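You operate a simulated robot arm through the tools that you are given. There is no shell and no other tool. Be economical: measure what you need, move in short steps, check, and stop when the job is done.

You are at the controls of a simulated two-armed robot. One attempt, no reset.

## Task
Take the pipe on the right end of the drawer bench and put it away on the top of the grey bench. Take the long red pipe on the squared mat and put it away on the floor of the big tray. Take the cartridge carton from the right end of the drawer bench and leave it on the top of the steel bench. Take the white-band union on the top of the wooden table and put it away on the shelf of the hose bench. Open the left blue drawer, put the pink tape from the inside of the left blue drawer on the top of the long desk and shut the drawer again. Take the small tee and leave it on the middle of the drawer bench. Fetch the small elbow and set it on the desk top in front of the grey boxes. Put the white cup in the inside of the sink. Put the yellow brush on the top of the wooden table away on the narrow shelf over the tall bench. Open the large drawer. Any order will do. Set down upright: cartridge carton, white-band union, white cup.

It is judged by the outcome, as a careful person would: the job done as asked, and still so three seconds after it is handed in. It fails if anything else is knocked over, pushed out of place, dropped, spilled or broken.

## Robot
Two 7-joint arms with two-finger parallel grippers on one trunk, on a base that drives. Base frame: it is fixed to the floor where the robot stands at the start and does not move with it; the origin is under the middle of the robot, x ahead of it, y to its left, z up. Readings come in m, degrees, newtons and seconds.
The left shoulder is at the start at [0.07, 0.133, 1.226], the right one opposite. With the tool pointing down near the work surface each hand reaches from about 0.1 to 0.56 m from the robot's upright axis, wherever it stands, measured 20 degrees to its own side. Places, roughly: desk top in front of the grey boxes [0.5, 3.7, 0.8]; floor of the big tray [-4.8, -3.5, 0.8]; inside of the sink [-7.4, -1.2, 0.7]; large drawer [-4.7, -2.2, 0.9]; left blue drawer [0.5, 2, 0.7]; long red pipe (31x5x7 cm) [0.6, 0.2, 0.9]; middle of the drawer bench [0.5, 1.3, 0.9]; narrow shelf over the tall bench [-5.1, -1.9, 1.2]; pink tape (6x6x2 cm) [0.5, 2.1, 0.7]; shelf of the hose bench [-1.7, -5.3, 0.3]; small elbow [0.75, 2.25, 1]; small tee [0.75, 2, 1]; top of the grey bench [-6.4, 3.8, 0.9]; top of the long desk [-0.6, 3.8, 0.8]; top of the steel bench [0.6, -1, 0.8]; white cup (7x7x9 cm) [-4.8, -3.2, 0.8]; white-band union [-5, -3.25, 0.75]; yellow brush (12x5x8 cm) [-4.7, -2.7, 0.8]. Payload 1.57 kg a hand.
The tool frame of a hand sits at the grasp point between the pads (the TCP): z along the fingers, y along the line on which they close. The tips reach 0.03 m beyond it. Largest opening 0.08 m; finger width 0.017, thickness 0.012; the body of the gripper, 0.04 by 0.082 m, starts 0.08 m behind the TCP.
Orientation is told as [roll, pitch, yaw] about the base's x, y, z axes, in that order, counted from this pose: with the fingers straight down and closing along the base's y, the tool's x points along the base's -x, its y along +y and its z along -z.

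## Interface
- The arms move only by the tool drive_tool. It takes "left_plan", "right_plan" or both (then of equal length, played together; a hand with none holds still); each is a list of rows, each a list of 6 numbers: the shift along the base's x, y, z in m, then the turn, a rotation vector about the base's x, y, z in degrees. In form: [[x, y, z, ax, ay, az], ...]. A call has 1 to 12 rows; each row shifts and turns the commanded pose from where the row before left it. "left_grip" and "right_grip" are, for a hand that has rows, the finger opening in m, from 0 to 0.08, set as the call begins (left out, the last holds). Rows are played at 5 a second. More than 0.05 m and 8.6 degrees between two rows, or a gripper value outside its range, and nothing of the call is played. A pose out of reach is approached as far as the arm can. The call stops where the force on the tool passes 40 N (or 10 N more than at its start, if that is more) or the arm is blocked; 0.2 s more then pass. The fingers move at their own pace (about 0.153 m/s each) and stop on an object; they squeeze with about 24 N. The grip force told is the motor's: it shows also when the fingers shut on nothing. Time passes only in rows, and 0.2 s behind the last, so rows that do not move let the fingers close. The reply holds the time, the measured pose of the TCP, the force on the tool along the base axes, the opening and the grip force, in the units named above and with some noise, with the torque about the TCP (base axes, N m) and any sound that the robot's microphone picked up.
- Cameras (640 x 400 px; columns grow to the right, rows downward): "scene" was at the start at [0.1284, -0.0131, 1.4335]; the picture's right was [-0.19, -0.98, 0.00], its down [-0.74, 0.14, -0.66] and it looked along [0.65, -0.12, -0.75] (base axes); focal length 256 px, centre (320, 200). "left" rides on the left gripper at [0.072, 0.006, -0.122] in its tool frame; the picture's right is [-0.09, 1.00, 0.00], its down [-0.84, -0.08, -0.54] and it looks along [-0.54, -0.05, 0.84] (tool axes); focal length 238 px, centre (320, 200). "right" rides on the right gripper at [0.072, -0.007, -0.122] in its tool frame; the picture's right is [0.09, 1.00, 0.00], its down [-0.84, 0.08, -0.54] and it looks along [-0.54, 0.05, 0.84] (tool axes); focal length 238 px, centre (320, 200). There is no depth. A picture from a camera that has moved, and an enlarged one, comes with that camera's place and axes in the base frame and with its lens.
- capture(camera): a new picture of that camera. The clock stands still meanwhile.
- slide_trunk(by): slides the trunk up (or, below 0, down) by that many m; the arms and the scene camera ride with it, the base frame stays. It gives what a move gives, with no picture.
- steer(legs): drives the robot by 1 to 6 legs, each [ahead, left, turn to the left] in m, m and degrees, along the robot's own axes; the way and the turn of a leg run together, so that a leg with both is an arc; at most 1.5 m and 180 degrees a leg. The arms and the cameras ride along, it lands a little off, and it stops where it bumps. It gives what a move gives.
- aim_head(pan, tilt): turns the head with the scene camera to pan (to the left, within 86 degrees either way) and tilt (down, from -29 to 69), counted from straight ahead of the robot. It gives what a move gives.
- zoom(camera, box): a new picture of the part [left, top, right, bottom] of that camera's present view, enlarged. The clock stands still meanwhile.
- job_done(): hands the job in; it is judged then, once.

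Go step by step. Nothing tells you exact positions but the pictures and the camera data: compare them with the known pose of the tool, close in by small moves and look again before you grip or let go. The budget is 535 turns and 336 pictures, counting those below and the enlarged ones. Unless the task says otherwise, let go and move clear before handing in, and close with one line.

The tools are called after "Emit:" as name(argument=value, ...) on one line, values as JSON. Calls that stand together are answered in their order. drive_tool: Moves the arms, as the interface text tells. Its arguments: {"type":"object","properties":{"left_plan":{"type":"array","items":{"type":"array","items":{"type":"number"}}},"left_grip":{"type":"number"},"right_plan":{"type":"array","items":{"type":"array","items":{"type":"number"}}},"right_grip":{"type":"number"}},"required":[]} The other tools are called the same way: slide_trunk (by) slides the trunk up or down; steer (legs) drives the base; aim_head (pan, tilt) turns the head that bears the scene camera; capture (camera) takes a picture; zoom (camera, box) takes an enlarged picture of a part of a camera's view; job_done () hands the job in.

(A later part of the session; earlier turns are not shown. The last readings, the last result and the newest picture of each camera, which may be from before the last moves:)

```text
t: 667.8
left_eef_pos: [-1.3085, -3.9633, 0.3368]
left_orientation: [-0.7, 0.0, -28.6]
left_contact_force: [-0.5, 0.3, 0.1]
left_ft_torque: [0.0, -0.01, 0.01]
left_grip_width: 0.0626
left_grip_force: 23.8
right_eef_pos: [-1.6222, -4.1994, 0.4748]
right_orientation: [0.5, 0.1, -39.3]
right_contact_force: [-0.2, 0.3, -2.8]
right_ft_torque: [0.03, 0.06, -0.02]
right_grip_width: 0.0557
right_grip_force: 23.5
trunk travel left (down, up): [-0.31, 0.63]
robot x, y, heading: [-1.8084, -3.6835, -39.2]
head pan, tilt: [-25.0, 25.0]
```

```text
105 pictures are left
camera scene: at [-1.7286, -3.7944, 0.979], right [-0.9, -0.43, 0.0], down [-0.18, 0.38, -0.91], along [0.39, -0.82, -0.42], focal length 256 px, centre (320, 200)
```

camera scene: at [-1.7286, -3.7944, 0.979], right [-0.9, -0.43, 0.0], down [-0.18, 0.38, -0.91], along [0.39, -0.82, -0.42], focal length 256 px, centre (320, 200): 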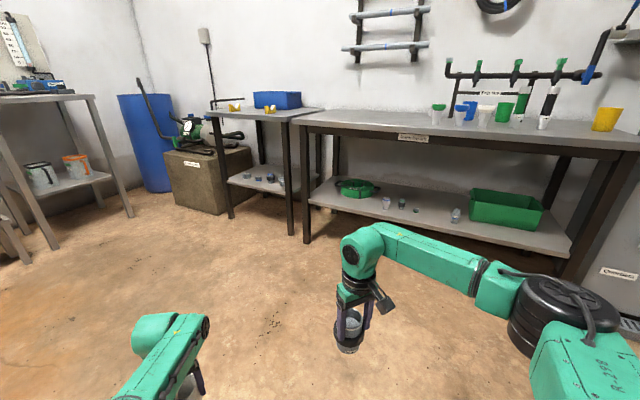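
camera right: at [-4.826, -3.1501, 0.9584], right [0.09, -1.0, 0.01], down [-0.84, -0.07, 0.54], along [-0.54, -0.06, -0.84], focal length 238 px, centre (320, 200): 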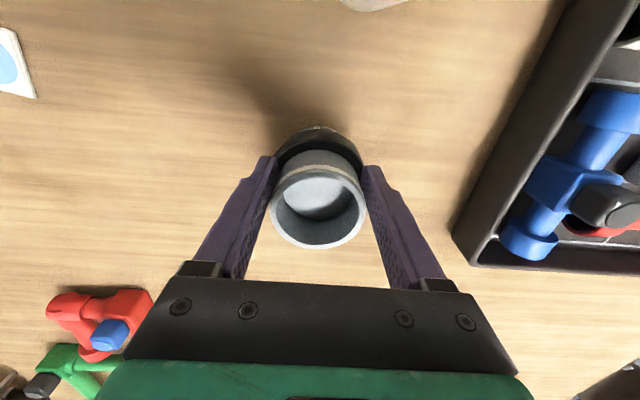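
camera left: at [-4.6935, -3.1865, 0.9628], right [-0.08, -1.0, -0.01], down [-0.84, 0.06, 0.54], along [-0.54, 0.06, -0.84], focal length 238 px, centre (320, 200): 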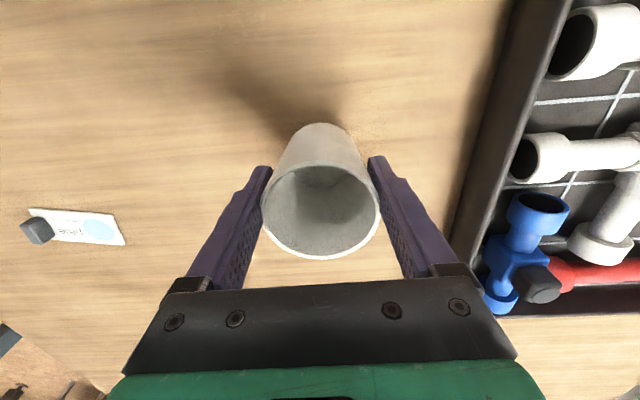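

Emit:
slide_trunk(by=-0.05)

Emit:
steer(legs=[[0.41, -0.63, 0]])

Emit:
capture(camera="scene")

Emit:
capture(camera="right")

```text
t: 668.8
left_eef_pos: [-1.3088, -3.9642, 0.2877]
left_orientation: [-0.7, 0.1, -28.6]
left_contact_force: [0.1, 0.6, -0.3]
left_ft_torque: [-0.06, -0.02, 0.01]
left_grip_width: 0.0625
left_grip_force: 23.8
right_eef_pos: [-1.6221, -4.1997, 0.425]
right_orientation: [0.6, 0.1, -39.4]
right_contact_force: [0.5, -0.4, -3.9]
right_ft_torque: [0.03, 0.05, 0.01]
right_grip_width: 0.0558
right_grip_force: 24.0
trunk travel left (down, up): [-0.26, 0.68]
robot x, y, heading: [-1.8103, -3.6822, -39.4]
head pan, tilt: [-25.0, 25.0]
```

```text
t: 672.8
left_eef_pos: [-1.3659, -4.6888, 0.2878]
left_orientation: [-0.7, 0.0, -27.8]
left_contact_force: [0.0, -0.3, -0.9]
left_ft_torque: [0.03, -0.01, 0.02]
left_grip_width: 0.0622
left_grip_force: 24.1
right_eef_pos: [-1.6764, -4.9283, 0.4246]
right_orientation: [0.5, 0.2, -38.7]
right_contact_force: [0.9, 0.8, -3.5]
right_ft_torque: [0.05, 0.03, 0.02]
right_grip_width: 0.0558
right_grip_force: 23.8
trunk travel left (down, up): [-0.26, 0.68]
robot x, y, heading: [-1.8696, -4.4088, -38.6]
head pan, tilt: [-25.0, 25.0]
```

```text
104 pictures are left
camera scene: at [-1.7881, -4.5261, 0.9289], right [-0.89, -0.45, 0.0], down [-0.19, 0.38, -0.91], along [0.4, -0.81, -0.42], focal length 256 px, centre (320, 200)
```

scene: 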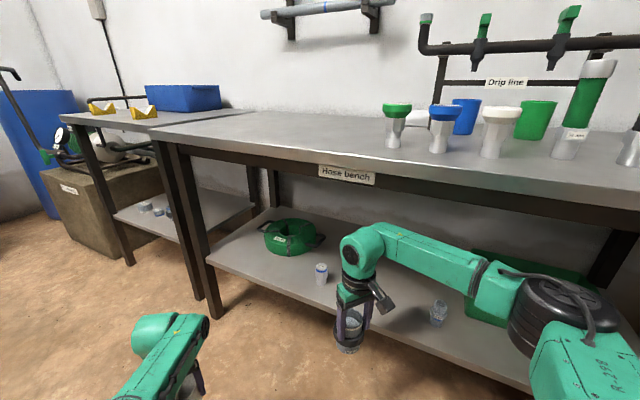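

```text
103 pictures are left
camera right: at [-1.7373, -4.8905, 0.5481], right [0.55, 0.84, 0.01], down [0.7, -0.47, 0.54], along [0.46, -0.29, -0.84], focal length 238 px, centre (320, 200)
```

right: 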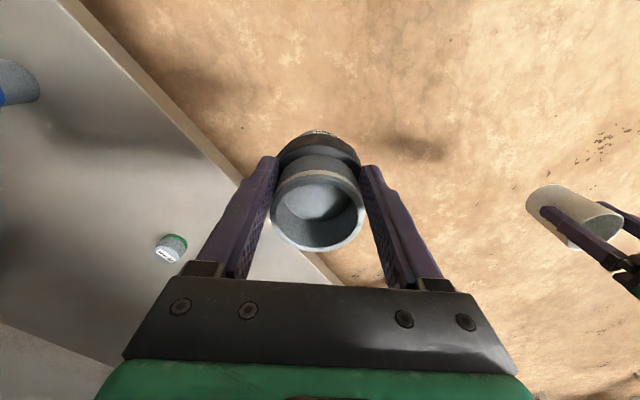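

Emit:
steer(legs=[[0.051, -0.19, 0]])

Emit:
capture(camera="scene")

Emit:
capture(camera="right")

```text
t: 674.3
left_eef_pos: [-1.4445, -4.8728, 0.2864]
left_orientation: [-0.7, 0.0, -28.1]
left_contact_force: [-1.1, 0.3, -0.9]
left_ft_torque: [0.02, -0.01, -0.04]
left_grip_width: 0.0623
left_grip_force: 23.8
right_eef_pos: [-1.7574, -5.1102, 0.4238]
right_orientation: [0.4, 0.1, -38.9]
right_contact_force: [-0.6, 0.2, -3.3]
right_ft_torque: [0.05, 0.06, 0.05]
right_grip_width: 0.0557
right_grip_force: 23.6
trunk travel left (down, up): [-0.26, 0.68]
robot x, y, heading: [-1.9517, -4.5935, -38.8]
head pan, tilt: [-25.0, 25.0]
```

```text
102 pictures are left
camera scene: at [-1.8667, -4.707, 0.9289], right [-0.9, -0.44, 0.0], down [-0.19, 0.38, -0.91], along [0.4, -0.81, -0.42], focal length 256 px, centre (320, 200)
```

scene: 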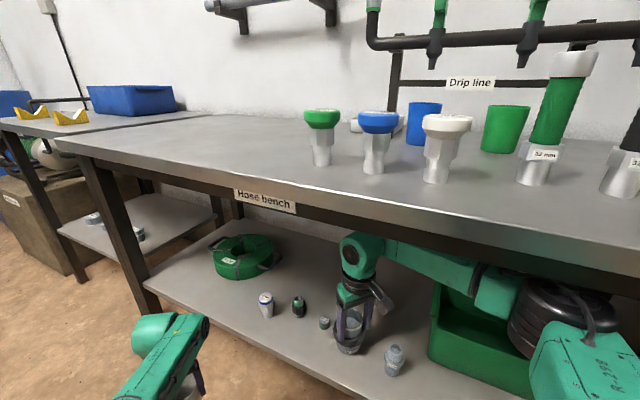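

```text
101 pictures are left
camera right: at [-1.818, -5.0716, 0.548], right [0.55, 0.83, 0.01], down [0.7, -0.47, 0.54], along [0.45, -0.29, -0.84], focal length 238 px, centre (320, 200)
```

right: 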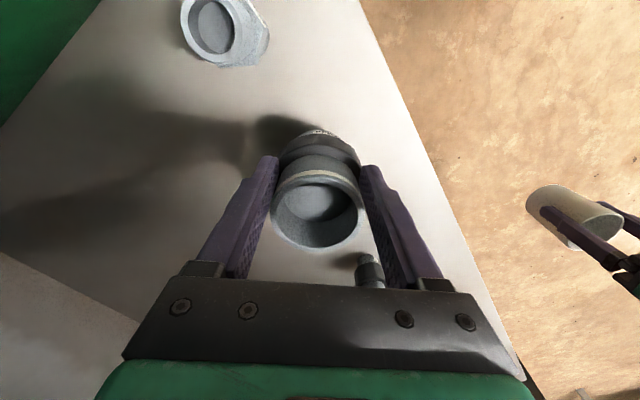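

Emit:
slide_trunk(by=-0.03)

Emit:
drive_tool(right_plan=[[0, 0, -0.005, 0, 0, 0], [0, 0, -0.005, 0, 0, 0], [0, 0, 0, 0, 0, 0]])

Emit:
capture(camera="right")

```text
t: 674.9
left_eef_pos: [-1.4453, -4.8723, 0.2667]
left_orientation: [-0.8, -0.1, -28.1]
left_contact_force: [-0.8, 0.3, 0.2]
left_ft_torque: [-0.02, -0.01, 0.0]
left_grip_width: 0.0621
left_grip_force: 24.3
right_eef_pos: [-1.7565, -5.111, 0.4118]
right_orientation: [0.7, -0.8, -39.2]
right_contact_force: [-3.5, 3.0, 18.7]
right_ft_torque: [-0.16, 0.57, -0.16]
right_grip_width: 0.0556
right_grip_force: 24.2
trunk travel left (down, up): [-0.238, 0.702]
robot x, y, heading: [-1.9503, -4.5951, -38.8]
head pan, tilt: [-25.0, 25.0]
stopped: the force on the tool passed its limit (the readings are from after the stop); the commanded pose is now the measured one
```

```text
t: 675.4
left_eef_pos: [-1.4455, -4.8726, 0.2667]
left_orientation: [-0.9, -0.1, -28.2]
left_contact_force: [-0.2, 0.3, 0.0]
left_ft_torque: [0.01, 0.03, 0.0]
left_grip_width: 0.0626
left_grip_force: 24.1
right_eef_pos: [-1.7555, -5.1124, 0.4123]
right_orientation: [0.8, -1.3, -39.3]
right_contact_force: [-4.4, 2.5, 21.8]
right_ft_torque: [-0.12, 0.73, -0.17]
right_grip_width: 0.0556
right_grip_force: 24.5
trunk travel left (down, up): [-0.238, 0.702]
robot x, y, heading: [-1.9468, -4.5927, -39.1]
head pan, tilt: [-25.0, 25.0]
stopped in row 2 (right hand): the force on the tool passed its limit (the readings are from after the stop); the commanded pose is now the measured one
```

```text
100 pictures are left
camera right: at [-1.8183, -5.0717, 0.5341], right [0.56, 0.83, 0.01], down [0.68, -0.47, 0.56], along [0.47, -0.3, -0.83], focal length 238 px, centre (320, 200)
```

right: 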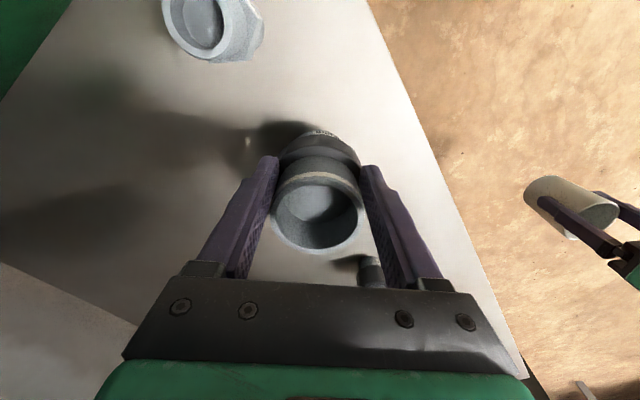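

Emit:
drive_tool(right_plan=[[0, 0, 0.003, 0, 0, 0], [0, 0, 0.0, 0, 0, 0]])

Emit:
zoom(camera="scene", box=[280, 220, 440, 400])

```text
t: 676.0
left_eef_pos: [-1.4456, -4.8707, 0.2663]
left_orientation: [-0.9, -0.2, -28.3]
left_contact_force: [-0.1, 0.0, -1.2]
left_ft_torque: [-0.01, -0.03, -0.01]
left_grip_width: 0.062
left_grip_force: 24.0
right_eef_pos: [-1.755, -5.1129, 0.4129]
right_orientation: [0.8, -1.1, -39.2]
right_contact_force: [1.8, 2.3, 16.8]
right_ft_torque: [-0.22, 0.19, -0.01]
right_grip_width: 0.0553
right_grip_force: 23.9
trunk travel left (down, up): [-0.238, 0.702]
robot x, y, heading: [-1.9456, -4.5939, -38.6]
head pan, tilt: [-25.0, 25.0]
```

```text
2.22 times, centred on (360, 310) of scene
camera zoom: at [-1.8676, -4.7042, 0.9076], right [-0.9, -0.44, 0.0], down [-0.19, 0.38, -0.91], along [0.4, -0.81, -0.42], focal length 568 px, centre (231, -44)
```

zoom: 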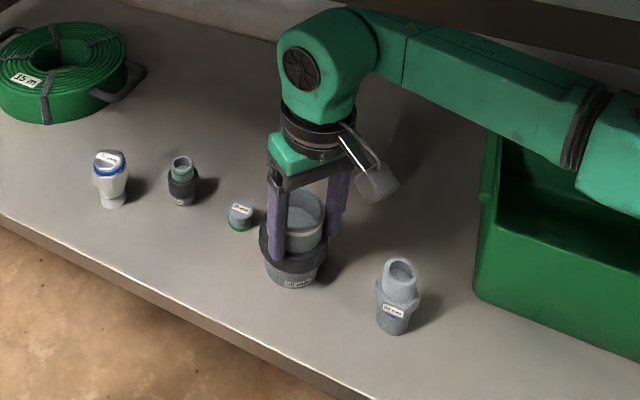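

Emit:
drive_tool(right_plan=[[0, 0, 0.003, 0, 0, 0], [0, 0, 0.002, 0, 0, 0], [0, 0, 0, 0, 0, 0]])

Emit:
drive_tool(right_plan=[[0, 0, 0, 0, 0, 0], [0, 0, 0, 0, 0, 0], [0, 0, 0, 0, 0, 0]], right_grip=0.08)

Emit:
zoom(camera="scene", box=[280, 220, 440, 400])

Emit:
capture(camera="right")

```text
t: 676.8
left_eef_pos: [-1.4453, -4.8729, 0.266]
left_orientation: [-0.7, 0.0, -28.2]
left_contact_force: [0.7, 0.8, -0.1]
left_ft_torque: [0.01, 0.02, 0.0]
left_grip_width: 0.0622
left_grip_force: 23.4
right_eef_pos: [-1.755, -5.1149, 0.4137]
right_orientation: [0.8, -0.8, -39.2]
right_contact_force: [-0.2, 0.0, -3.9]
right_ft_torque: [0.05, 0.07, -0.02]
right_grip_width: 0.0552
right_grip_force: 24.2
trunk travel left (down, up): [-0.238, 0.702]
robot x, y, heading: [-1.9483, -4.5949, -39.0]
head pan, tilt: [-25.0, 25.0]
```

```text
t: 677.5
left_eef_pos: [-1.4444, -4.8726, 0.2654]
left_orientation: [-0.7, 0.1, -28.2]
left_contact_force: [-0.4, -1.0, -0.2]
left_ft_torque: [0.0, 0.01, 0.0]
left_grip_width: 0.0623
left_grip_force: 24.3
right_eef_pos: [-1.755, -5.1137, 0.4137]
right_orientation: [0.8, -0.8, -39.2]
right_contact_force: [-0.2, 0.2, 0.9]
right_ft_torque: [-0.02, 0.01, -0.03]
right_grip_width: 0.0799
right_grip_force: 0.0
trunk travel left (down, up): [-0.238, 0.702]
robot x, y, heading: [-1.9522, -4.5935, -38.7]
head pan, tilt: [-25.0, 25.0]
```

```text
2.22 times, centred on (360, 310) of scene
camera zoom: at [-1.8671, -4.7064, 0.9072], right [-0.9, -0.44, 0.0], down [-0.19, 0.38, -0.91], along [0.4, -0.81, -0.42], focal length 568 px, centre (231, -44)
```

zoom: 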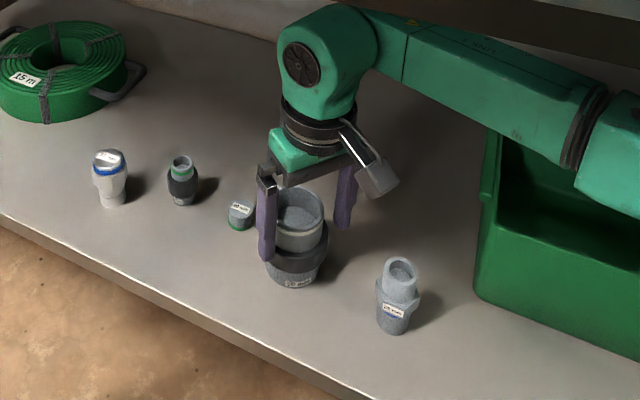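

```text
97 pictures are left
camera right: at [-1.8177, -5.0735, 0.5372], right [0.56, 0.83, 0.01], down [0.69, -0.47, 0.55], along [0.47, -0.3, -0.83], focal length 238 px, centre (320, 200)
```

right: 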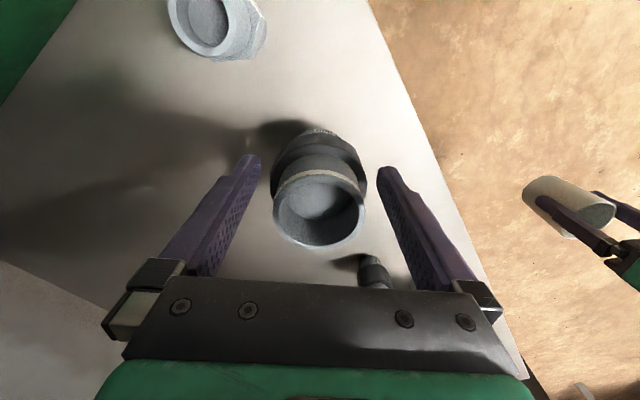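

Emit:
drive_tool(right_plan=[[0, 0, 0.015, 0, 0, 0], [0, 0, 0.02, 0, 0, 0], [0, 0, 0.02, 0, 0, 0], [0, 0, 0.02, 0, 0, 0], [0, 0, 0, 0, 0, 0]])

Emit:
capture(camera="right")

```text
t: 678.8
left_eef_pos: [-1.4458, -4.8722, 0.2647]
left_orientation: [-0.7, 0.0, -28.1]
left_contact_force: [0.3, 0.4, -0.5]
left_ft_torque: [0.0, 0.0, 0.02]
left_grip_width: 0.062
left_grip_force: 23.9
right_eef_pos: [-1.7551, -5.114, 0.4893]
right_orientation: [0.7, -0.8, -39.2]
right_contact_force: [0.4, 0.1, 0.3]
right_ft_torque: [0.02, 0.01, 0.01]
right_grip_width: 0.08
right_grip_force: 0.0
trunk travel left (down, up): [-0.238, 0.702]
robot x, y, heading: [-1.9467, -4.5955, -38.9]
head pan, tilt: [-25.0, 25.0]
```

```text
96 pictures are left
camera right: at [-1.8171, -5.0738, 0.6124], right [0.56, 0.83, 0.01], down [0.69, -0.47, 0.55], along [0.47, -0.3, -0.83], focal length 238 px, centre (320, 200)
```

right: 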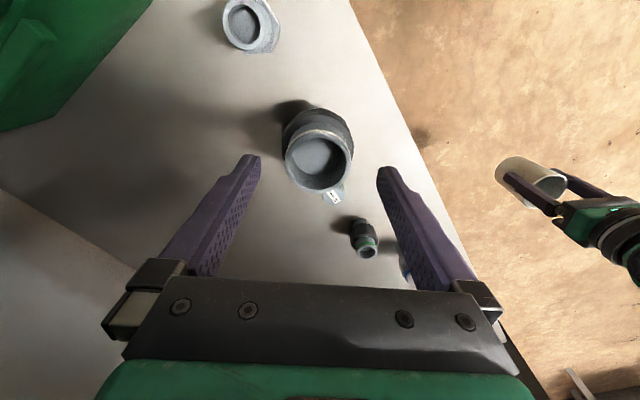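

Emit:
drive_tool(right_plan=[[0, 0, 0.02, 0, 0, 0], [0, 0, 0.02, 0, 0, 0], [0, 0, 0, 0, 0, 0]])

Emit:
steer(legs=[[-0.08, 0.25, 0], [-0.41, 0.55, 0]])

Emit:
capture(camera="scene")

```text
t: 679.5
left_eef_pos: [-1.4447, -4.8734, 0.2644]
left_orientation: [-0.5, 0.1, -28.1]
left_contact_force: [0.7, -0.5, -0.2]
left_ft_torque: [0.01, 0.0, 0.01]
left_grip_width: 0.0622
left_grip_force: 24.1
right_eef_pos: [-1.7564, -5.1151, 0.5265]
right_orientation: [0.7, -0.5, -39.2]
right_contact_force: [0.2, -0.8, -1.0]
right_ft_torque: [-0.01, 0.02, -0.03]
right_grip_width: 0.0802
right_grip_force: 0.0
trunk travel left (down, up): [-0.238, 0.702]
robot x, y, heading: [-1.9475, -4.595, -38.7]
head pan, tilt: [-25.0, 25.0]
```

```text
t: 680.6
left_eef_pos: [-1.4241, -4.8258, 0.2613]
left_orientation: [-0.2, 0.5, -28.4]
left_contact_force: [0.0, 0.2, 0.2]
left_ft_torque: [-0.01, -0.02, 0.02]
left_grip_width: 0.0621
left_grip_force: 24.5
right_eef_pos: [-1.7454, -5.0802, 0.5252]
right_orientation: [1.9, 0.0, -42.6]
right_contact_force: [0.0, 0.7, 0.8]
right_ft_torque: [0.03, 0.01, -0.04]
right_grip_width: 0.0799
right_grip_force: 0.0
trunk travel left (down, up): [-0.238, 0.702]
robot x, y, heading: [-1.928, -4.5413, -39.1]
head pan, tilt: [-25.0, 25.0]
stopped in leg 1: the robot was blocked; the commanded pose is now the measured one
```

```text
95 pictures are left
camera scene: at [-1.8448, -4.6636, 0.9057], right [-0.9, -0.44, 0.0], down [-0.19, 0.39, -0.9], along [0.4, -0.81, -0.43], focal length 256 px, centre (320, 200)
```

scene: 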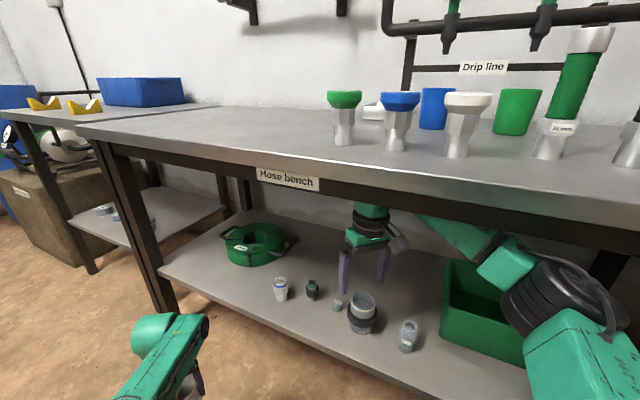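

Emit:
drive_tool(right_plan=[[0, 0, -0.018, 0, 0, 0], [0, 0, -0.018, 0, 0, 0], [0, 0, 0, 0, 0, 0]])

Emit:
capture(camera="right")

Emit:
capture(camera="scene")

```text
t: 681.4
left_eef_pos: [-1.426, -4.8207, 0.2607]
left_orientation: [-0.3, 0.4, -28.3]
left_contact_force: [-0.3, 1.2, -0.9]
left_ft_torque: [-0.01, 0.0, -0.03]
left_grip_width: 0.062
left_grip_force: 23.5
right_eef_pos: [-1.7456, -5.0748, 0.4859]
right_orientation: [1.4, 0.2, -42.2]
right_contact_force: [0.1, -3.9, 3.8]
right_ft_torque: [0.39, -0.07, 0.0]
right_grip_width: 0.08
right_grip_force: 0.0
trunk travel left (down, up): [-0.238, 0.702]
robot x, y, heading: [-1.9262, -4.541, -39.0]
head pan, tilt: [-25.0, 25.0]
```

```text
94 pictures are left
camera right: at [-1.8047, -5.0322, 0.6092], right [0.6, 0.8, 0.03], down [0.66, -0.52, 0.54], along [0.45, -0.31, -0.84], focal length 238 px, centre (320, 200)
```

right: 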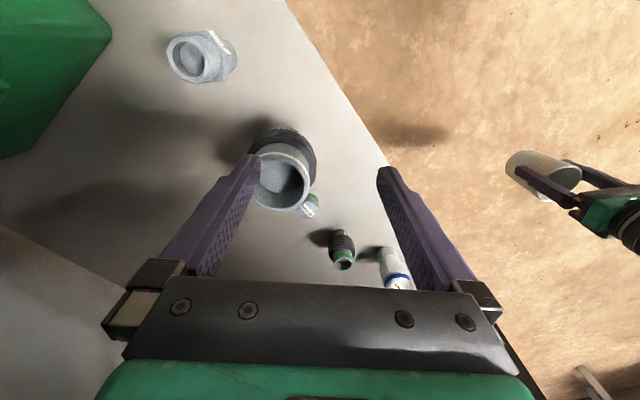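

```text
93 pictures are left
camera scene: at [-1.8464, -4.6585, 0.9046], right [-0.9, -0.44, 0.0], down [-0.19, 0.39, -0.9], along [0.4, -0.81, -0.43], focal length 256 px, centre (320, 200)
```

scene: 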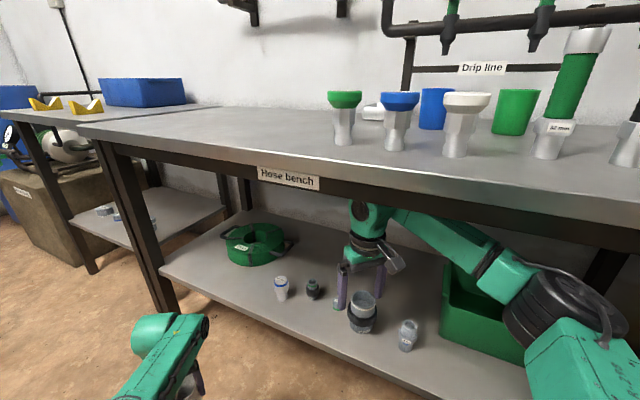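

Emit:
drive_tool(right_plan=[[0, 0, 0.015, 0, 0, 0], [-0.015, 0.004, 0, 0, 0, 0], [-0.015, 0.004, 0, 0, 0, 0], [-0.01, 0.004, 0, 0, 0, 0], [0, 0, 0, 0, 0, 0]])

Emit:
capture(camera="right")

```text
t: 682.8
left_eef_pos: [-1.4238, -4.8227, 0.2596]
left_orientation: [-0.2, 0.6, -28.2]
left_contact_force: [-0.8, -1.0, -0.9]
left_ft_torque: [0.02, 0.0, 0.02]
left_grip_width: 0.0621
left_grip_force: 23.8
right_eef_pos: [-1.7872, -5.0648, 0.4825]
right_orientation: [0.0, 3.1, -41.8]
right_contact_force: [0.6, -1.1, 0.6]
right_ft_torque: [0.01, 0.05, 0.02]
right_grip_width: 0.0803
right_grip_force: 0.1
trunk travel left (down, up): [-0.238, 0.702]
robot x, y, heading: [-1.9278, -4.5441, -38.8]
head pan, tilt: [-25.0, 25.0]
stopped in row 5 (right hand): the arm was blocked; the commanded pose is now the measured one
```

```text
92 pictures are left
camera right: at [-1.8407, -5.025, 0.609], right [0.59, 0.8, 0.01], down [0.7, -0.52, 0.5], along [0.4, -0.29, -0.87], focal length 238 px, centre (320, 200)
```

right: 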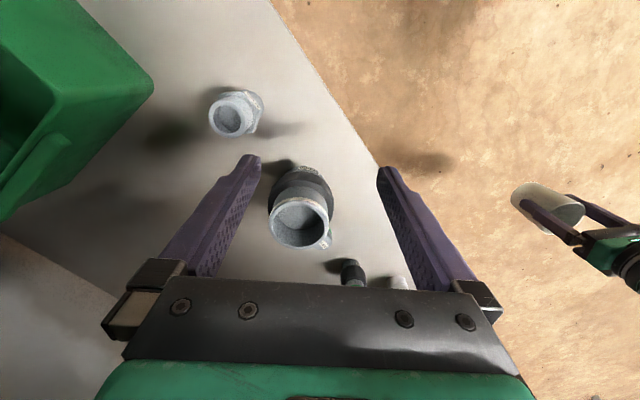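

Emit:
drive_tool(right_plan=[[0, 0, -0.02, 0, 0, 0], [0, 0, -0.02, 0, 0, 0], [0, 0, -0.015, 0, 0, 0], [0, 0, 0, 0, 0, 0]])

Emit:
capture(camera="scene")

```text
t: 683.8
left_eef_pos: [-1.4241, -4.8203, 0.2648]
left_orientation: [-0.7, 0.1, -28.2]
left_contact_force: [0.2, -0.1, -0.4]
left_ft_torque: [-0.04, 0.04, -0.03]
left_grip_width: 0.0621
left_grip_force: 24.0
right_eef_pos: [-1.7885, -5.0605, 0.4408]
right_orientation: [0.4, 1.4, -41.9]
right_contact_force: [-0.4, 0.2, 0.4]
right_ft_torque: [-0.01, -0.02, -0.02]
right_grip_width: 0.0803
right_grip_force: 0.0
trunk travel left (down, up): [-0.238, 0.702]
robot x, y, heading: [-1.9249, -4.5406, -39.3]
head pan, tilt: [-25.0, 25.0]
```

```text
91 pictures are left
camera scene: at [-1.8457, -4.6545, 0.9073], right [-0.9, -0.44, 0.0], down [-0.19, 0.38, -0.91], along [0.4, -0.81, -0.42], focal length 256 px, centre (320, 200)
```

scene: 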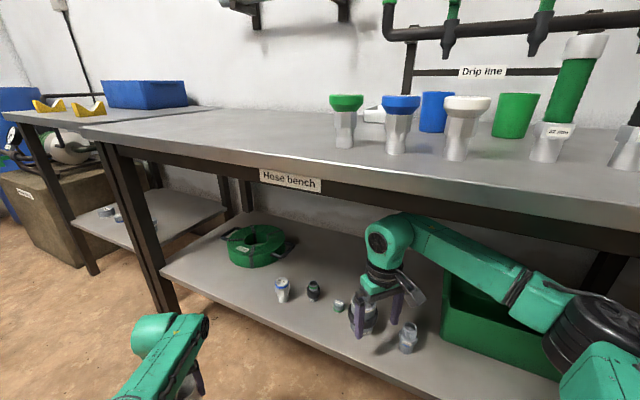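

Emit:
steer(legs=[[-0.19, 0.232, 0]])

Emit:
capture(camera="scene")

```text
t: 685.9
left_eef_pos: [-1.4297, -4.5225, 0.2657]
left_orientation: [-0.7, 0.0, -28.4]
left_contact_force: [-0.6, -0.4, -0.9]
left_ft_torque: [-0.02, 0.03, 0.02]
left_grip_width: 0.0619
left_grip_force: 23.9
right_eef_pos: [-1.7935, -4.7622, 0.4409]
right_orientation: [0.4, 1.3, -42.0]
right_contact_force: [-0.2, 0.0, -0.2]
right_ft_torque: [-0.02, -0.03, 0.02]
right_grip_width: 0.0803
right_grip_force: 0.1
trunk travel left (down, up): [-0.238, 0.702]
robot x, y, heading: [-1.9304, -4.2455, -39.2]
head pan, tilt: [-25.0, 25.0]
```

```text
90 pictures are left
camera scene: at [-1.8509, -4.3553, 0.9072], right [-0.9, -0.44, 0.0], down [-0.18, 0.38, -0.91], along [0.4, -0.82, -0.42], focal length 256 px, centre (320, 200)
```

scene: 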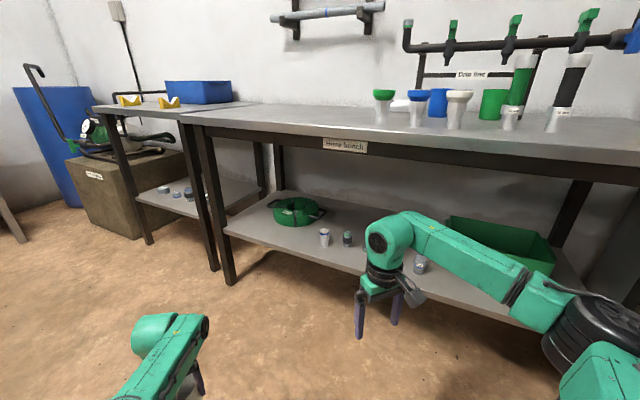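

Emit:
steer(legs=[[-0.25, 0.31, 0]])

Emit:
slide_trunk(by=0.4)

Emit:
slide_trunk(by=0.25)

Emit:
capture(camera="left")

Emit:
capture(camera="scene")

```text
t: 688.3
left_eef_pos: [-1.4258, -4.1267, 0.2658]
left_orientation: [-0.7, 0.1, -28.1]
left_contact_force: [-0.2, -0.3, -0.6]
left_ft_torque: [-0.02, 0.0, -0.04]
left_grip_width: 0.0618
left_grip_force: 24.2
right_eef_pos: [-1.7895, -4.3672, 0.4415]
right_orientation: [0.4, 1.3, -41.7]
right_contact_force: [0.3, 0.7, 0.7]
right_ft_torque: [0.0, 0.0, 0.01]
right_grip_width: 0.0796
right_grip_force: 0.1
trunk travel left (down, up): [-0.238, 0.702]
robot x, y, heading: [-1.9312, -3.8502, -38.8]
head pan, tilt: [-25.0, 25.0]
```

```text
t: 692.1
left_eef_pos: [-1.4265, -4.1261, 0.6644]
left_orientation: [-0.7, 0.2, -28.1]
left_contact_force: [-0.9, -0.1, -0.2]
left_ft_torque: [0.02, -0.01, 0.01]
left_grip_width: 0.062
left_grip_force: 24.1
right_eef_pos: [-1.7904, -4.3679, 0.8408]
right_orientation: [0.4, 1.3, -41.7]
right_contact_force: [-0.2, -0.2, -0.4]
right_ft_torque: [-0.01, -0.01, 0.0]
right_grip_width: 0.0797
right_grip_force: 0.0
trunk travel left (down, up): [-0.638, 0.302]
robot x, y, heading: [-1.928, -3.8506, -38.9]
head pan, tilt: [-25.0, 25.0]
```

```text
t: 694.7
left_eef_pos: [-1.4261, -4.1267, 0.9154]
left_orientation: [-0.7, 0.2, -28.1]
left_contact_force: [0.2, 0.1, -0.4]
left_ft_torque: [-0.04, -0.02, -0.01]
left_grip_width: 0.0618
left_grip_force: 23.8
right_eef_pos: [-1.7908, -4.3668, 1.092]
right_orientation: [0.3, 1.2, -41.7]
right_contact_force: [0.7, -0.3, 0.0]
right_ft_torque: [0.0, 0.01, -0.04]
right_grip_width: 0.0801
right_grip_force: 0.0
trunk travel left (down, up): [-0.888, 0.052]
robot x, y, heading: [-1.93, -3.8498, -38.9]
head pan, tilt: [-25.0, 25.0]
```

```text
89 pictures are left
camera left: at [-1.4857, -4.0854, 1.0379], right [0.55, 0.83, -0.01], down [0.71, -0.46, 0.54], along [0.45, -0.31, -0.84], focal length 238 px, centre (320, 200)
```

left: 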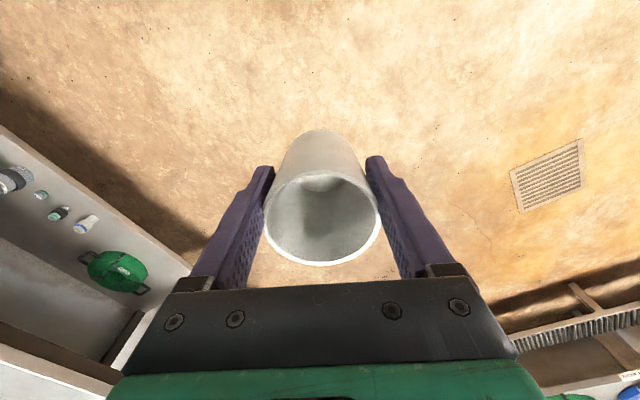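

```text
88 pictures are left
camera scene: at [-1.8482, -3.9613, 1.5572], right [-0.9, -0.44, 0.0], down [-0.19, 0.38, -0.91], along [0.4, -0.81, -0.42], focal length 256 px, centre (320, 200)
```

scene: 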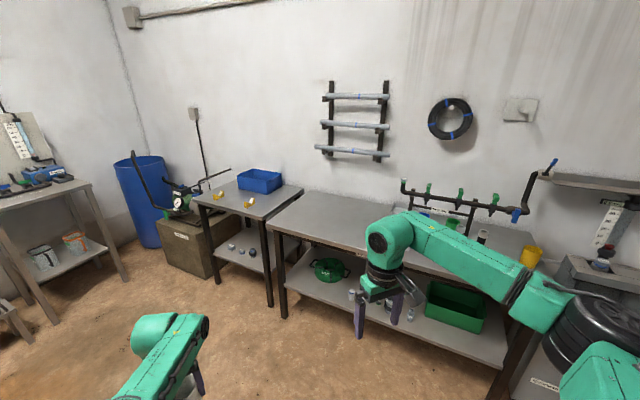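

Emit:
zoom(camera="left", box=[0, 130, 160, 300])

Emit:
zoom(camera="scene", box=[280, 230, 440, 340])

```text
2.35 times, centred on (80, 215) of left
camera zoom: at [-1.4857, -4.0854, 1.0379], right [0.55, 0.83, -0.01], down [0.71, -0.46, 0.54], along [0.45, -0.31, -0.84], focal length 561 px, centre (885, 165)
```

zoom: 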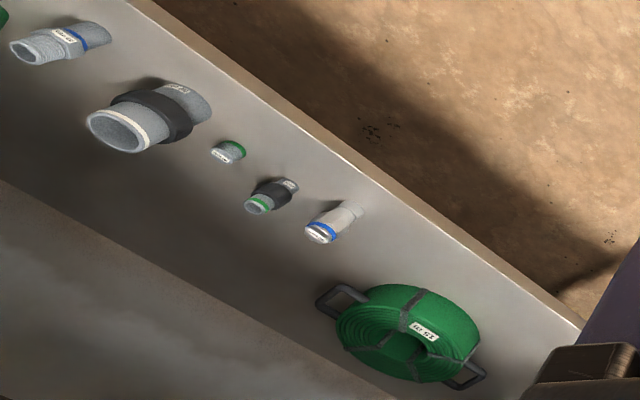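

```text
3.64 times, centred on (360, 285) of scene
camera zoom: at [-1.8482, -3.9613, 1.5572], right [-0.9, -0.44, 0.0], down [-0.19, 0.38, -0.91], along [0.4, -0.81, -0.42], focal length 930 px, centre (174, -109)
```

zoom: 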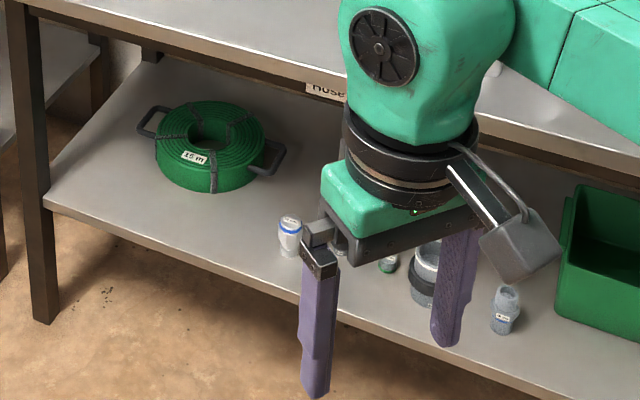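

Emit:
steer(legs=[[0, 0, -141], [1.0, 0, 0], [0.9, 0.25, 0], [1.3, 0, 0]])

```text
t: 716.3
left_eef_pos: [-5.6829, -4.3264, 0.9149]
left_orientation: [-0.7, 0.0, -168.5]
left_contact_force: [0.1, 0.6, 0.0]
left_ft_torque: [0.02, -0.03, -0.02]
left_grip_width: 0.0614
left_grip_force: 23.3
right_eef_pos: [-5.5553, -3.9097, 1.0916]
right_orientation: [0.4, 1.3, 177.8]
right_contact_force: [0.5, 0.0, 0.3]
right_ft_torque: [0.0, 0.03, 0.03]
right_grip_width: 0.0803
right_grip_force: 0.1
trunk travel left (down, up): [-0.888, 0.052]
robot x, y, heading: [-5.1179, -4.2231, -179.2]
head pan, tilt: [-25.0, 25.0]
```

Emit:
steer(legs=[[1.15, 0, 0], [0, -1.4, 0], [0, -1.45, -0.5]])

Emit:
aim_head(pan=0, tilt=40)

Emit:
capture(camera="scene")

```text
t: 735.6
left_eef_pos: [-7.014, -1.5429, 0.9152]
left_orientation: [-0.6, 0.1, -165.8]
left_contact_force: [-0.3, 1.4, -0.9]
left_ft_torque: [0.03, 0.01, 0.02]
left_grip_width: 0.0614
left_grip_force: 24.2
right_eef_pos: [-6.9073, -1.1214, 1.0914]
right_orientation: [0.4, 1.3, -179.4]
right_contact_force: [-0.2, 0.0, -0.6]
right_ft_torque: [0.0, 0.01, 0.02]
right_grip_width: 0.08
right_grip_force: 0.1
trunk travel left (down, up): [-0.888, 0.052]
robot x, y, heading: [-6.4534, -1.4118, -176.3]
head pan, tilt: [-25.0, 25.0]
```

```text
t: 736.5
left_eef_pos: [-7.0123, -1.5424, 0.9153]
left_orientation: [-0.7, 0.2, -165.8]
left_contact_force: [-0.8, 0.1, -1.3]
left_ft_torque: [0.02, -0.01, 0.01]
left_grip_width: 0.0616
left_grip_force: 23.8
right_eef_pos: [-6.9062, -1.1211, 1.0898]
right_orientation: [0.4, 1.3, -179.4]
right_contact_force: [-0.5, 0.5, 0.2]
right_ft_torque: [-0.03, -0.01, 0.02]
right_grip_width: 0.0798
right_grip_force: 0.1
trunk travel left (down, up): [-0.888, 0.052]
robot x, y, heading: [-6.4509, -1.4108, -176.7]
head pan, tilt: [0.0, 40.0]
```

```text
85 pictures are left
camera scene: at [-6.5883, -1.4161, 1.5339], right [-0.06, 1.0, 0.0], down [0.64, 0.04, -0.77], along [-0.76, -0.05, -0.64], focal length 256 px, centre (320, 200)
```

scene: 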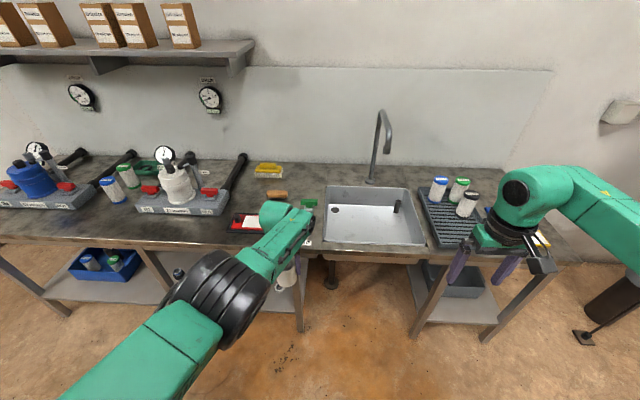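

Emit:
drive_tool(right_plan=[[0.01, 0, 0.03, 0, 0, 0], [0.01, 0, 0.04, 0, 0, 0], [0.01, 0, 0.04, 0, 0, 0], [0.01, 0, 0.04, 0, 0, 0], [0.01, 0, 0.04, 0, 0, 0], [0, 0, 0, 0, 0, 0]])

Emit:
steer(legs=[[0, -0.15, -3.3], [0.2, -0.04, 0]])

Emit:
capture(camera="scene")

Emit:
capture(camera="left")

```text
t: 737.9
left_eef_pos: [-7.0135, -1.5432, 0.9147]
left_orientation: [-0.6, 0.1, -165.8]
left_contact_force: [0.0, 0.1, -0.2]
left_ft_torque: [-0.04, -0.03, -0.03]
left_grip_width: 0.0618
left_grip_force: 24.3
right_eef_pos: [-6.8536, -1.1214, 1.2807]
right_orientation: [0.5, 1.4, -179.3]
right_contact_force: [1.0, -0.2, 0.1]
right_ft_torque: [-0.02, 0.01, -0.03]
right_grip_width: 0.08
right_grip_force: 0.0
trunk travel left (down, up): [-0.888, 0.052]
robot x, y, heading: [-6.4531, -1.4131, -176.6]
head pan, tilt: [0.0, 40.0]
```

```text
t: 740.5
left_eef_pos: [-7.2248, -1.3218, 0.9169]
left_orientation: [-0.8, -0.1, -169.2]
left_contact_force: [0.5, 0.7, -0.1]
left_ft_torque: [0.03, 0.04, 0.0]
left_grip_width: 0.0615
left_grip_force: 24.0
right_eef_pos: [-7.0404, -0.9126, 1.2846]
right_orientation: [0.4, 1.1, 177.2]
right_contact_force: [-0.2, 0.0, 0.1]
right_ft_torque: [0.05, 0.04, 0.0]
right_grip_width: 0.0801
right_grip_force: 0.0
trunk travel left (down, up): [-0.888, 0.052]
robot x, y, heading: [-6.656, -1.225, -180.0]
head pan, tilt: [0.0, 40.0]
```

```text
84 pictures are left
camera scene: at [-6.7901, -1.2223, 1.5344], right [0.0, 1.0, 0.0], down [0.64, 0.0, -0.77], along [-0.77, 0.0, -0.64], focal length 256 px, centre (320, 200)
```

scene: 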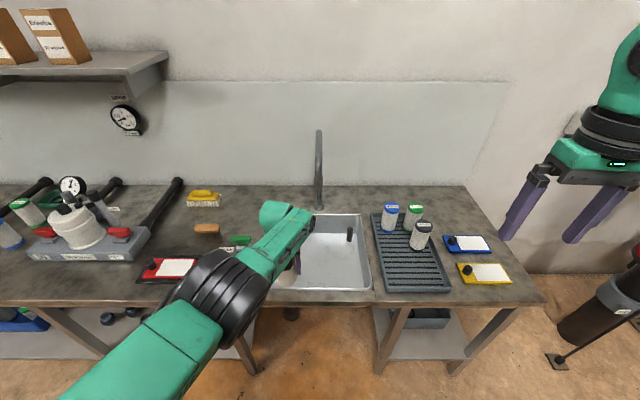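

```text
83 pictures are left
camera left: at [-7.1514, -1.317, 1.0395], right [0.1, -1.0, -0.01], down [-0.83, -0.09, 0.54], along [-0.54, -0.04, -0.84], focal length 238 px, centre (320, 200)
```

left: 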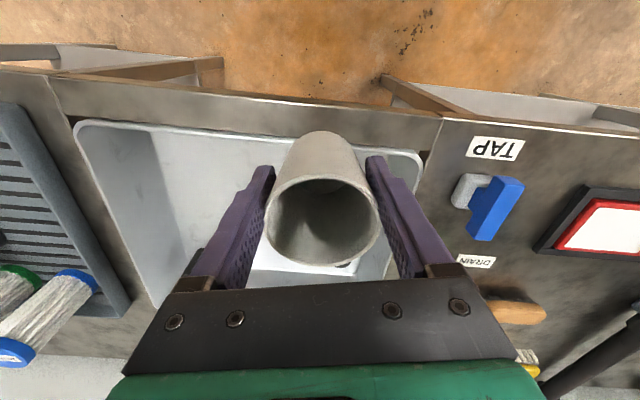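

Emit:
slide_trunk(by=0.045)

Emit:
steer(legs=[[0.085, 0, 0]])

Emit:
capture(camera="left")

Emit:
capture(camera="scene")

```text
t: 741.4
left_eef_pos: [-7.2267, -1.3213, 0.9596]
left_orientation: [-0.6, 0.2, -169.3]
left_contact_force: [-0.2, -0.8, -0.4]
left_ft_torque: [0.0, 0.01, 0.03]
left_grip_width: 0.0617
left_grip_force: 23.9
right_eef_pos: [-7.0448, -0.9101, 1.3263]
right_orientation: [0.4, 1.4, 177.2]
right_contact_force: [0.6, -0.1, -0.1]
right_ft_torque: [-0.02, -0.04, -0.02]
right_grip_width: 0.08
right_grip_force: 0.0
trunk travel left (down, up): [-0.933, 0.007]
robot x, y, heading: [-6.6567, -1.2228, -179.9]
head pan, tilt: [0.0, 40.0]
```

```text
t: 742.4
left_eef_pos: [-7.3048, -1.3215, 0.9641]
left_orientation: [-0.7, -0.3, -169.2]
left_contact_force: [1.3, 0.1, -0.1]
left_ft_torque: [0.04, 0.02, 0.01]
left_grip_width: 0.0614
left_grip_force: 24.2
right_eef_pos: [-7.1185, -0.9118, 1.3292]
right_orientation: [0.5, 0.9, 177.2]
right_contact_force: [0.5, 0.1, 0.0]
right_ft_torque: [-0.02, 0.07, 0.0]
right_grip_width: 0.08
right_grip_force: 0.0
trunk travel left (down, up): [-0.933, 0.007]
robot x, y, heading: [-6.7429, -1.2228, -180.0]
head pan, tilt: [0.0, 40.0]
```

```text
82 pictures are left
camera left: at [-7.2318, -1.3161, 1.0866], right [0.1, -1.0, -0.01], down [-0.83, -0.09, 0.55], along [-0.55, -0.04, -0.84], focal length 238 px, centre (320, 200)
```

left: 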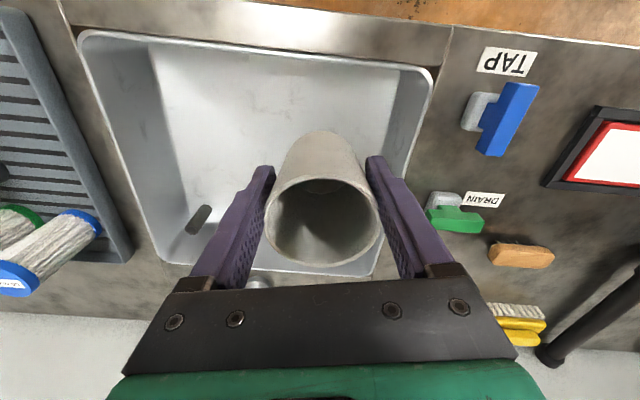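

```text
81 pictures are left
camera scene: at [-6.8684, -1.2211, 1.5799], right [0.0, 1.0, 0.0], down [0.64, 0.0, -0.77], along [-0.77, 0.0, -0.64], focal length 256 px, centre (320, 200)
```

scene: 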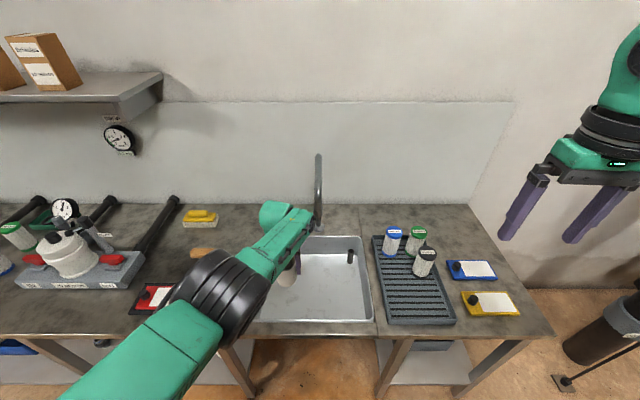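

Emit:
slide_trunk(by=-0.12)

Emit:
capture(camera="left")

Emit:
capture(camera="scene")

```text
t: 743.9
left_eef_pos: [-7.3118, -1.321, 0.8395]
left_orientation: [-0.7, 0.2, -169.2]
left_contact_force: [-0.5, -0.3, -0.8]
left_ft_torque: [0.01, -0.02, 0.01]
left_grip_width: 0.0617
left_grip_force: 23.8
right_eef_pos: [-7.1282, -0.9105, 1.2073]
right_orientation: [0.5, 1.2, 177.2]
right_contact_force: [0.0, 0.1, 0.9]
right_ft_torque: [-0.01, -0.01, -0.01]
right_grip_width: 0.08
right_grip_force: 0.1
trunk travel left (down, up): [-0.813, 0.127]
robot x, y, heading: [-6.746, -1.2218, -180.1]
head pan, tilt: [0.0, 40.0]
```

```text
80 pictures are left
camera left: at [-7.2394, -1.3159, 0.9627], right [0.1, -1.0, -0.01], down [-0.84, -0.09, 0.54], along [-0.54, -0.04, -0.84], focal length 238 px, centre (320, 200)
```

left: 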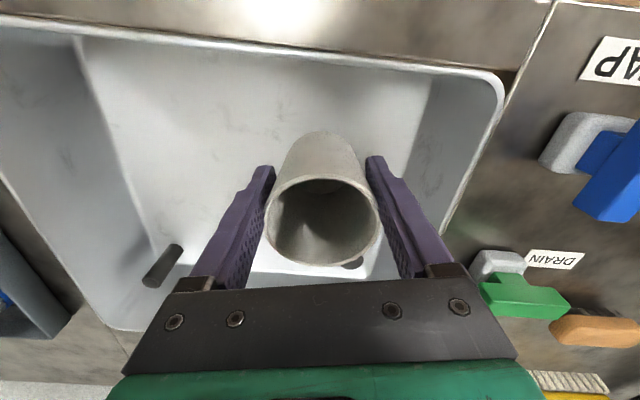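

```text
79 pictures are left
camera scene: at [-6.8799, -1.2208, 1.4588], right [0.0, 1.0, 0.0], down [0.64, 0.0, -0.77], along [-0.77, 0.0, -0.64], focal length 256 px, centre (320, 200)
```

scene: 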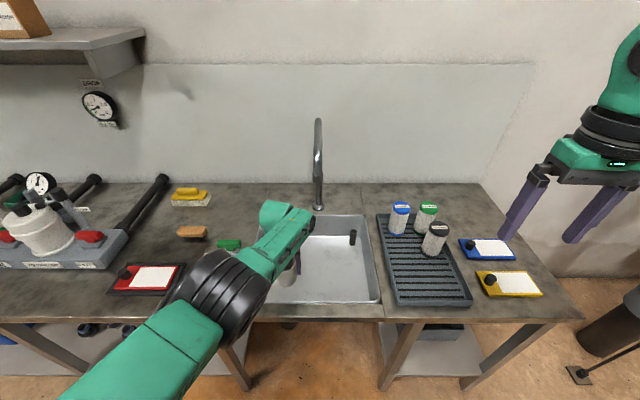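

Emit:
slide_trunk(by=-0.04)

Emit:
capture(camera="left")

```text
t: 744.8
left_eef_pos: [-7.311, -1.3219, 0.8008]
left_orientation: [-0.7, 0.0, -169.1]
left_contact_force: [0.2, -0.3, -0.9]
left_ft_torque: [0.0, 0.06, 0.02]
left_grip_width: 0.0614
left_grip_force: 24.2
right_eef_pos: [-7.1271, -0.9103, 1.1686]
right_orientation: [0.3, 1.2, 177.2]
right_contact_force: [0.6, -0.9, -0.4]
right_ft_torque: [-0.01, 0.01, 0.01]
right_grip_width: 0.0801
right_grip_force: 0.1
trunk travel left (down, up): [-0.773, 0.167]
robot x, y, heading: [-6.7436, -1.2254, -180.2]
head pan, tilt: [0.0, 40.0]
```

```text
78 pictures are left
camera left: at [-7.2385, -1.316, 0.9231], right [0.1, -1.0, -0.01], down [-0.84, -0.09, 0.54], along [-0.54, -0.04, -0.84], focal length 238 px, centre (320, 200)
```

left: 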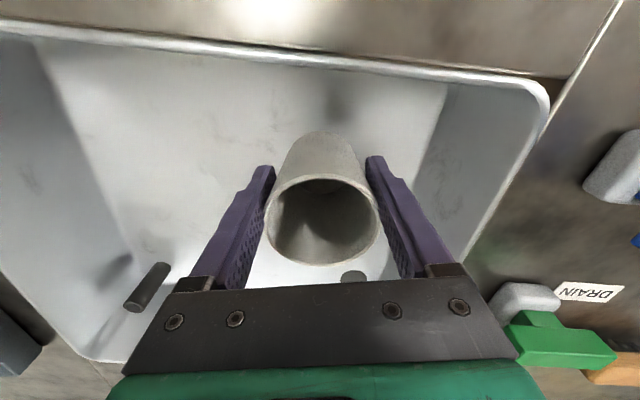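

Emit:
steer(legs=[[0.035, 0, 0]])

Emit:
slide_trunk(by=-0.025)

Emit:
capture(camera="left")

```text
t: 745.6
left_eef_pos: [-7.3413, -1.3213, 0.8029]
left_orientation: [-0.7, -0.2, -169.2]
left_contact_force: [1.1, -0.1, 0.4]
left_ft_torque: [-0.02, 0.04, -0.01]
left_grip_width: 0.0618
left_grip_force: 24.3
right_eef_pos: [-7.1571, -0.9115, 1.17]
right_orientation: [0.5, 1.0, 177.2]
right_contact_force: [0.1, -0.4, 1.2]
right_ft_torque: [-0.03, 0.08, 0.0]
right_grip_width: 0.0801
right_grip_force: 0.2
trunk travel left (down, up): [-0.773, 0.167]
robot x, y, heading: [-6.778, -1.2228, -179.8]
head pan, tilt: [0.0, 40.0]
```

```text
t: 746.3
left_eef_pos: [-7.3458, -1.322, 0.7752]
left_orientation: [-0.7, 0.2, -169.3]
left_contact_force: [0.1, -0.3, 0.1]
left_ft_torque: [-0.01, -0.02, 0.0]
left_grip_width: 0.0617
left_grip_force: 24.2
right_eef_pos: [-7.1629, -0.911, 1.1436]
right_orientation: [0.4, 1.3, 177.2]
right_contact_force: [0.2, 0.2, -0.7]
right_ft_torque: [-0.03, -0.02, 0.0]
right_grip_width: 0.0802
right_grip_force: 0.1
trunk travel left (down, up): [-0.748, 0.192]
robot x, y, heading: [-6.7816, -1.2228, -179.8]
head pan, tilt: [0.0, 40.0]
```

```text
77 pictures are left
camera left: at [-7.2731, -1.316, 0.8977], right [0.1, -1.0, -0.01], down [-0.84, -0.09, 0.54], along [-0.54, -0.04, -0.84], focal length 238 px, centre (320, 200)
```

left: 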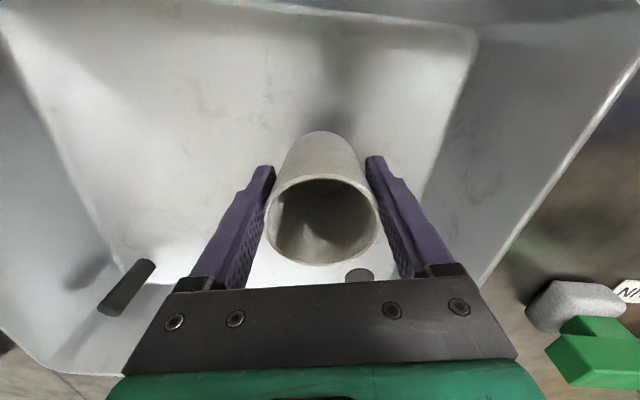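

Emit:
slide_trunk(by=-0.015)

Emit:
slide_trunk(by=-0.01)

Emit:
capture(camera="left")

```text
t: 747.0
left_eef_pos: [-7.3453, -1.322, 0.7591]
left_orientation: [-0.7, 0.1, -169.2]
left_contact_force: [0.2, 0.2, -0.9]
left_ft_torque: [0.0, 0.0, 0.01]
left_grip_width: 0.0615
left_grip_force: 23.9
right_eef_pos: [-7.1619, -0.9114, 1.1275]
right_orientation: [0.4, 1.3, 177.2]
right_contact_force: [-0.6, -0.4, -0.2]
right_ft_torque: [-0.01, -0.01, -0.01]
right_grip_width: 0.0799
right_grip_force: 0.2
trunk travel left (down, up): [-0.733, 0.207]
robot x, y, heading: [-6.7783, -1.2221, -180.0]
head pan, tilt: [0.0, 40.0]
```

```text
t: 747.5
left_eef_pos: [-7.345, -1.3214, 0.7505]
left_orientation: [-0.7, 0.2, -169.2]
left_contact_force: [1.0, 0.2, -1.0]
left_ft_torque: [0.02, -0.02, 0.02]
left_grip_width: 0.0617
left_grip_force: 24.3
right_eef_pos: [-7.1624, -0.9104, 1.1173]
right_orientation: [0.5, 1.3, 177.3]
right_contact_force: [0.5, 0.9, -0.1]
right_ft_torque: [0.01, -0.01, 0.0]
right_grip_width: 0.08
right_grip_force: 0.1
trunk travel left (down, up): [-0.723, 0.217]
robot x, y, heading: [-6.7831, -1.2228, -179.9]
head pan, tilt: [0.0, 40.0]
```

```text
76 pictures are left
camera left: at [-7.2729, -1.316, 0.8728], right [0.1, -1.0, -0.01], down [-0.84, -0.09, 0.54], along [-0.54, -0.04, -0.84], focal length 238 px, centre (320, 200)
```

left: 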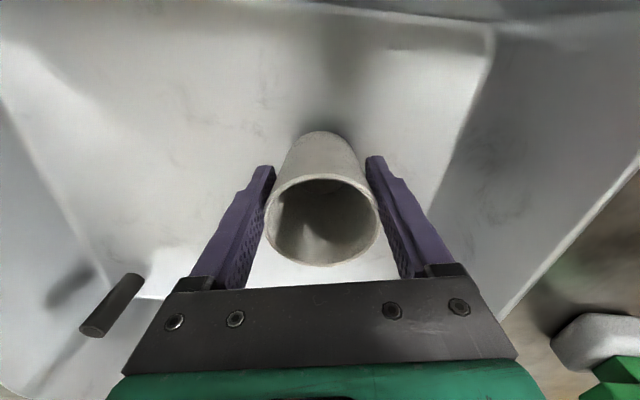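

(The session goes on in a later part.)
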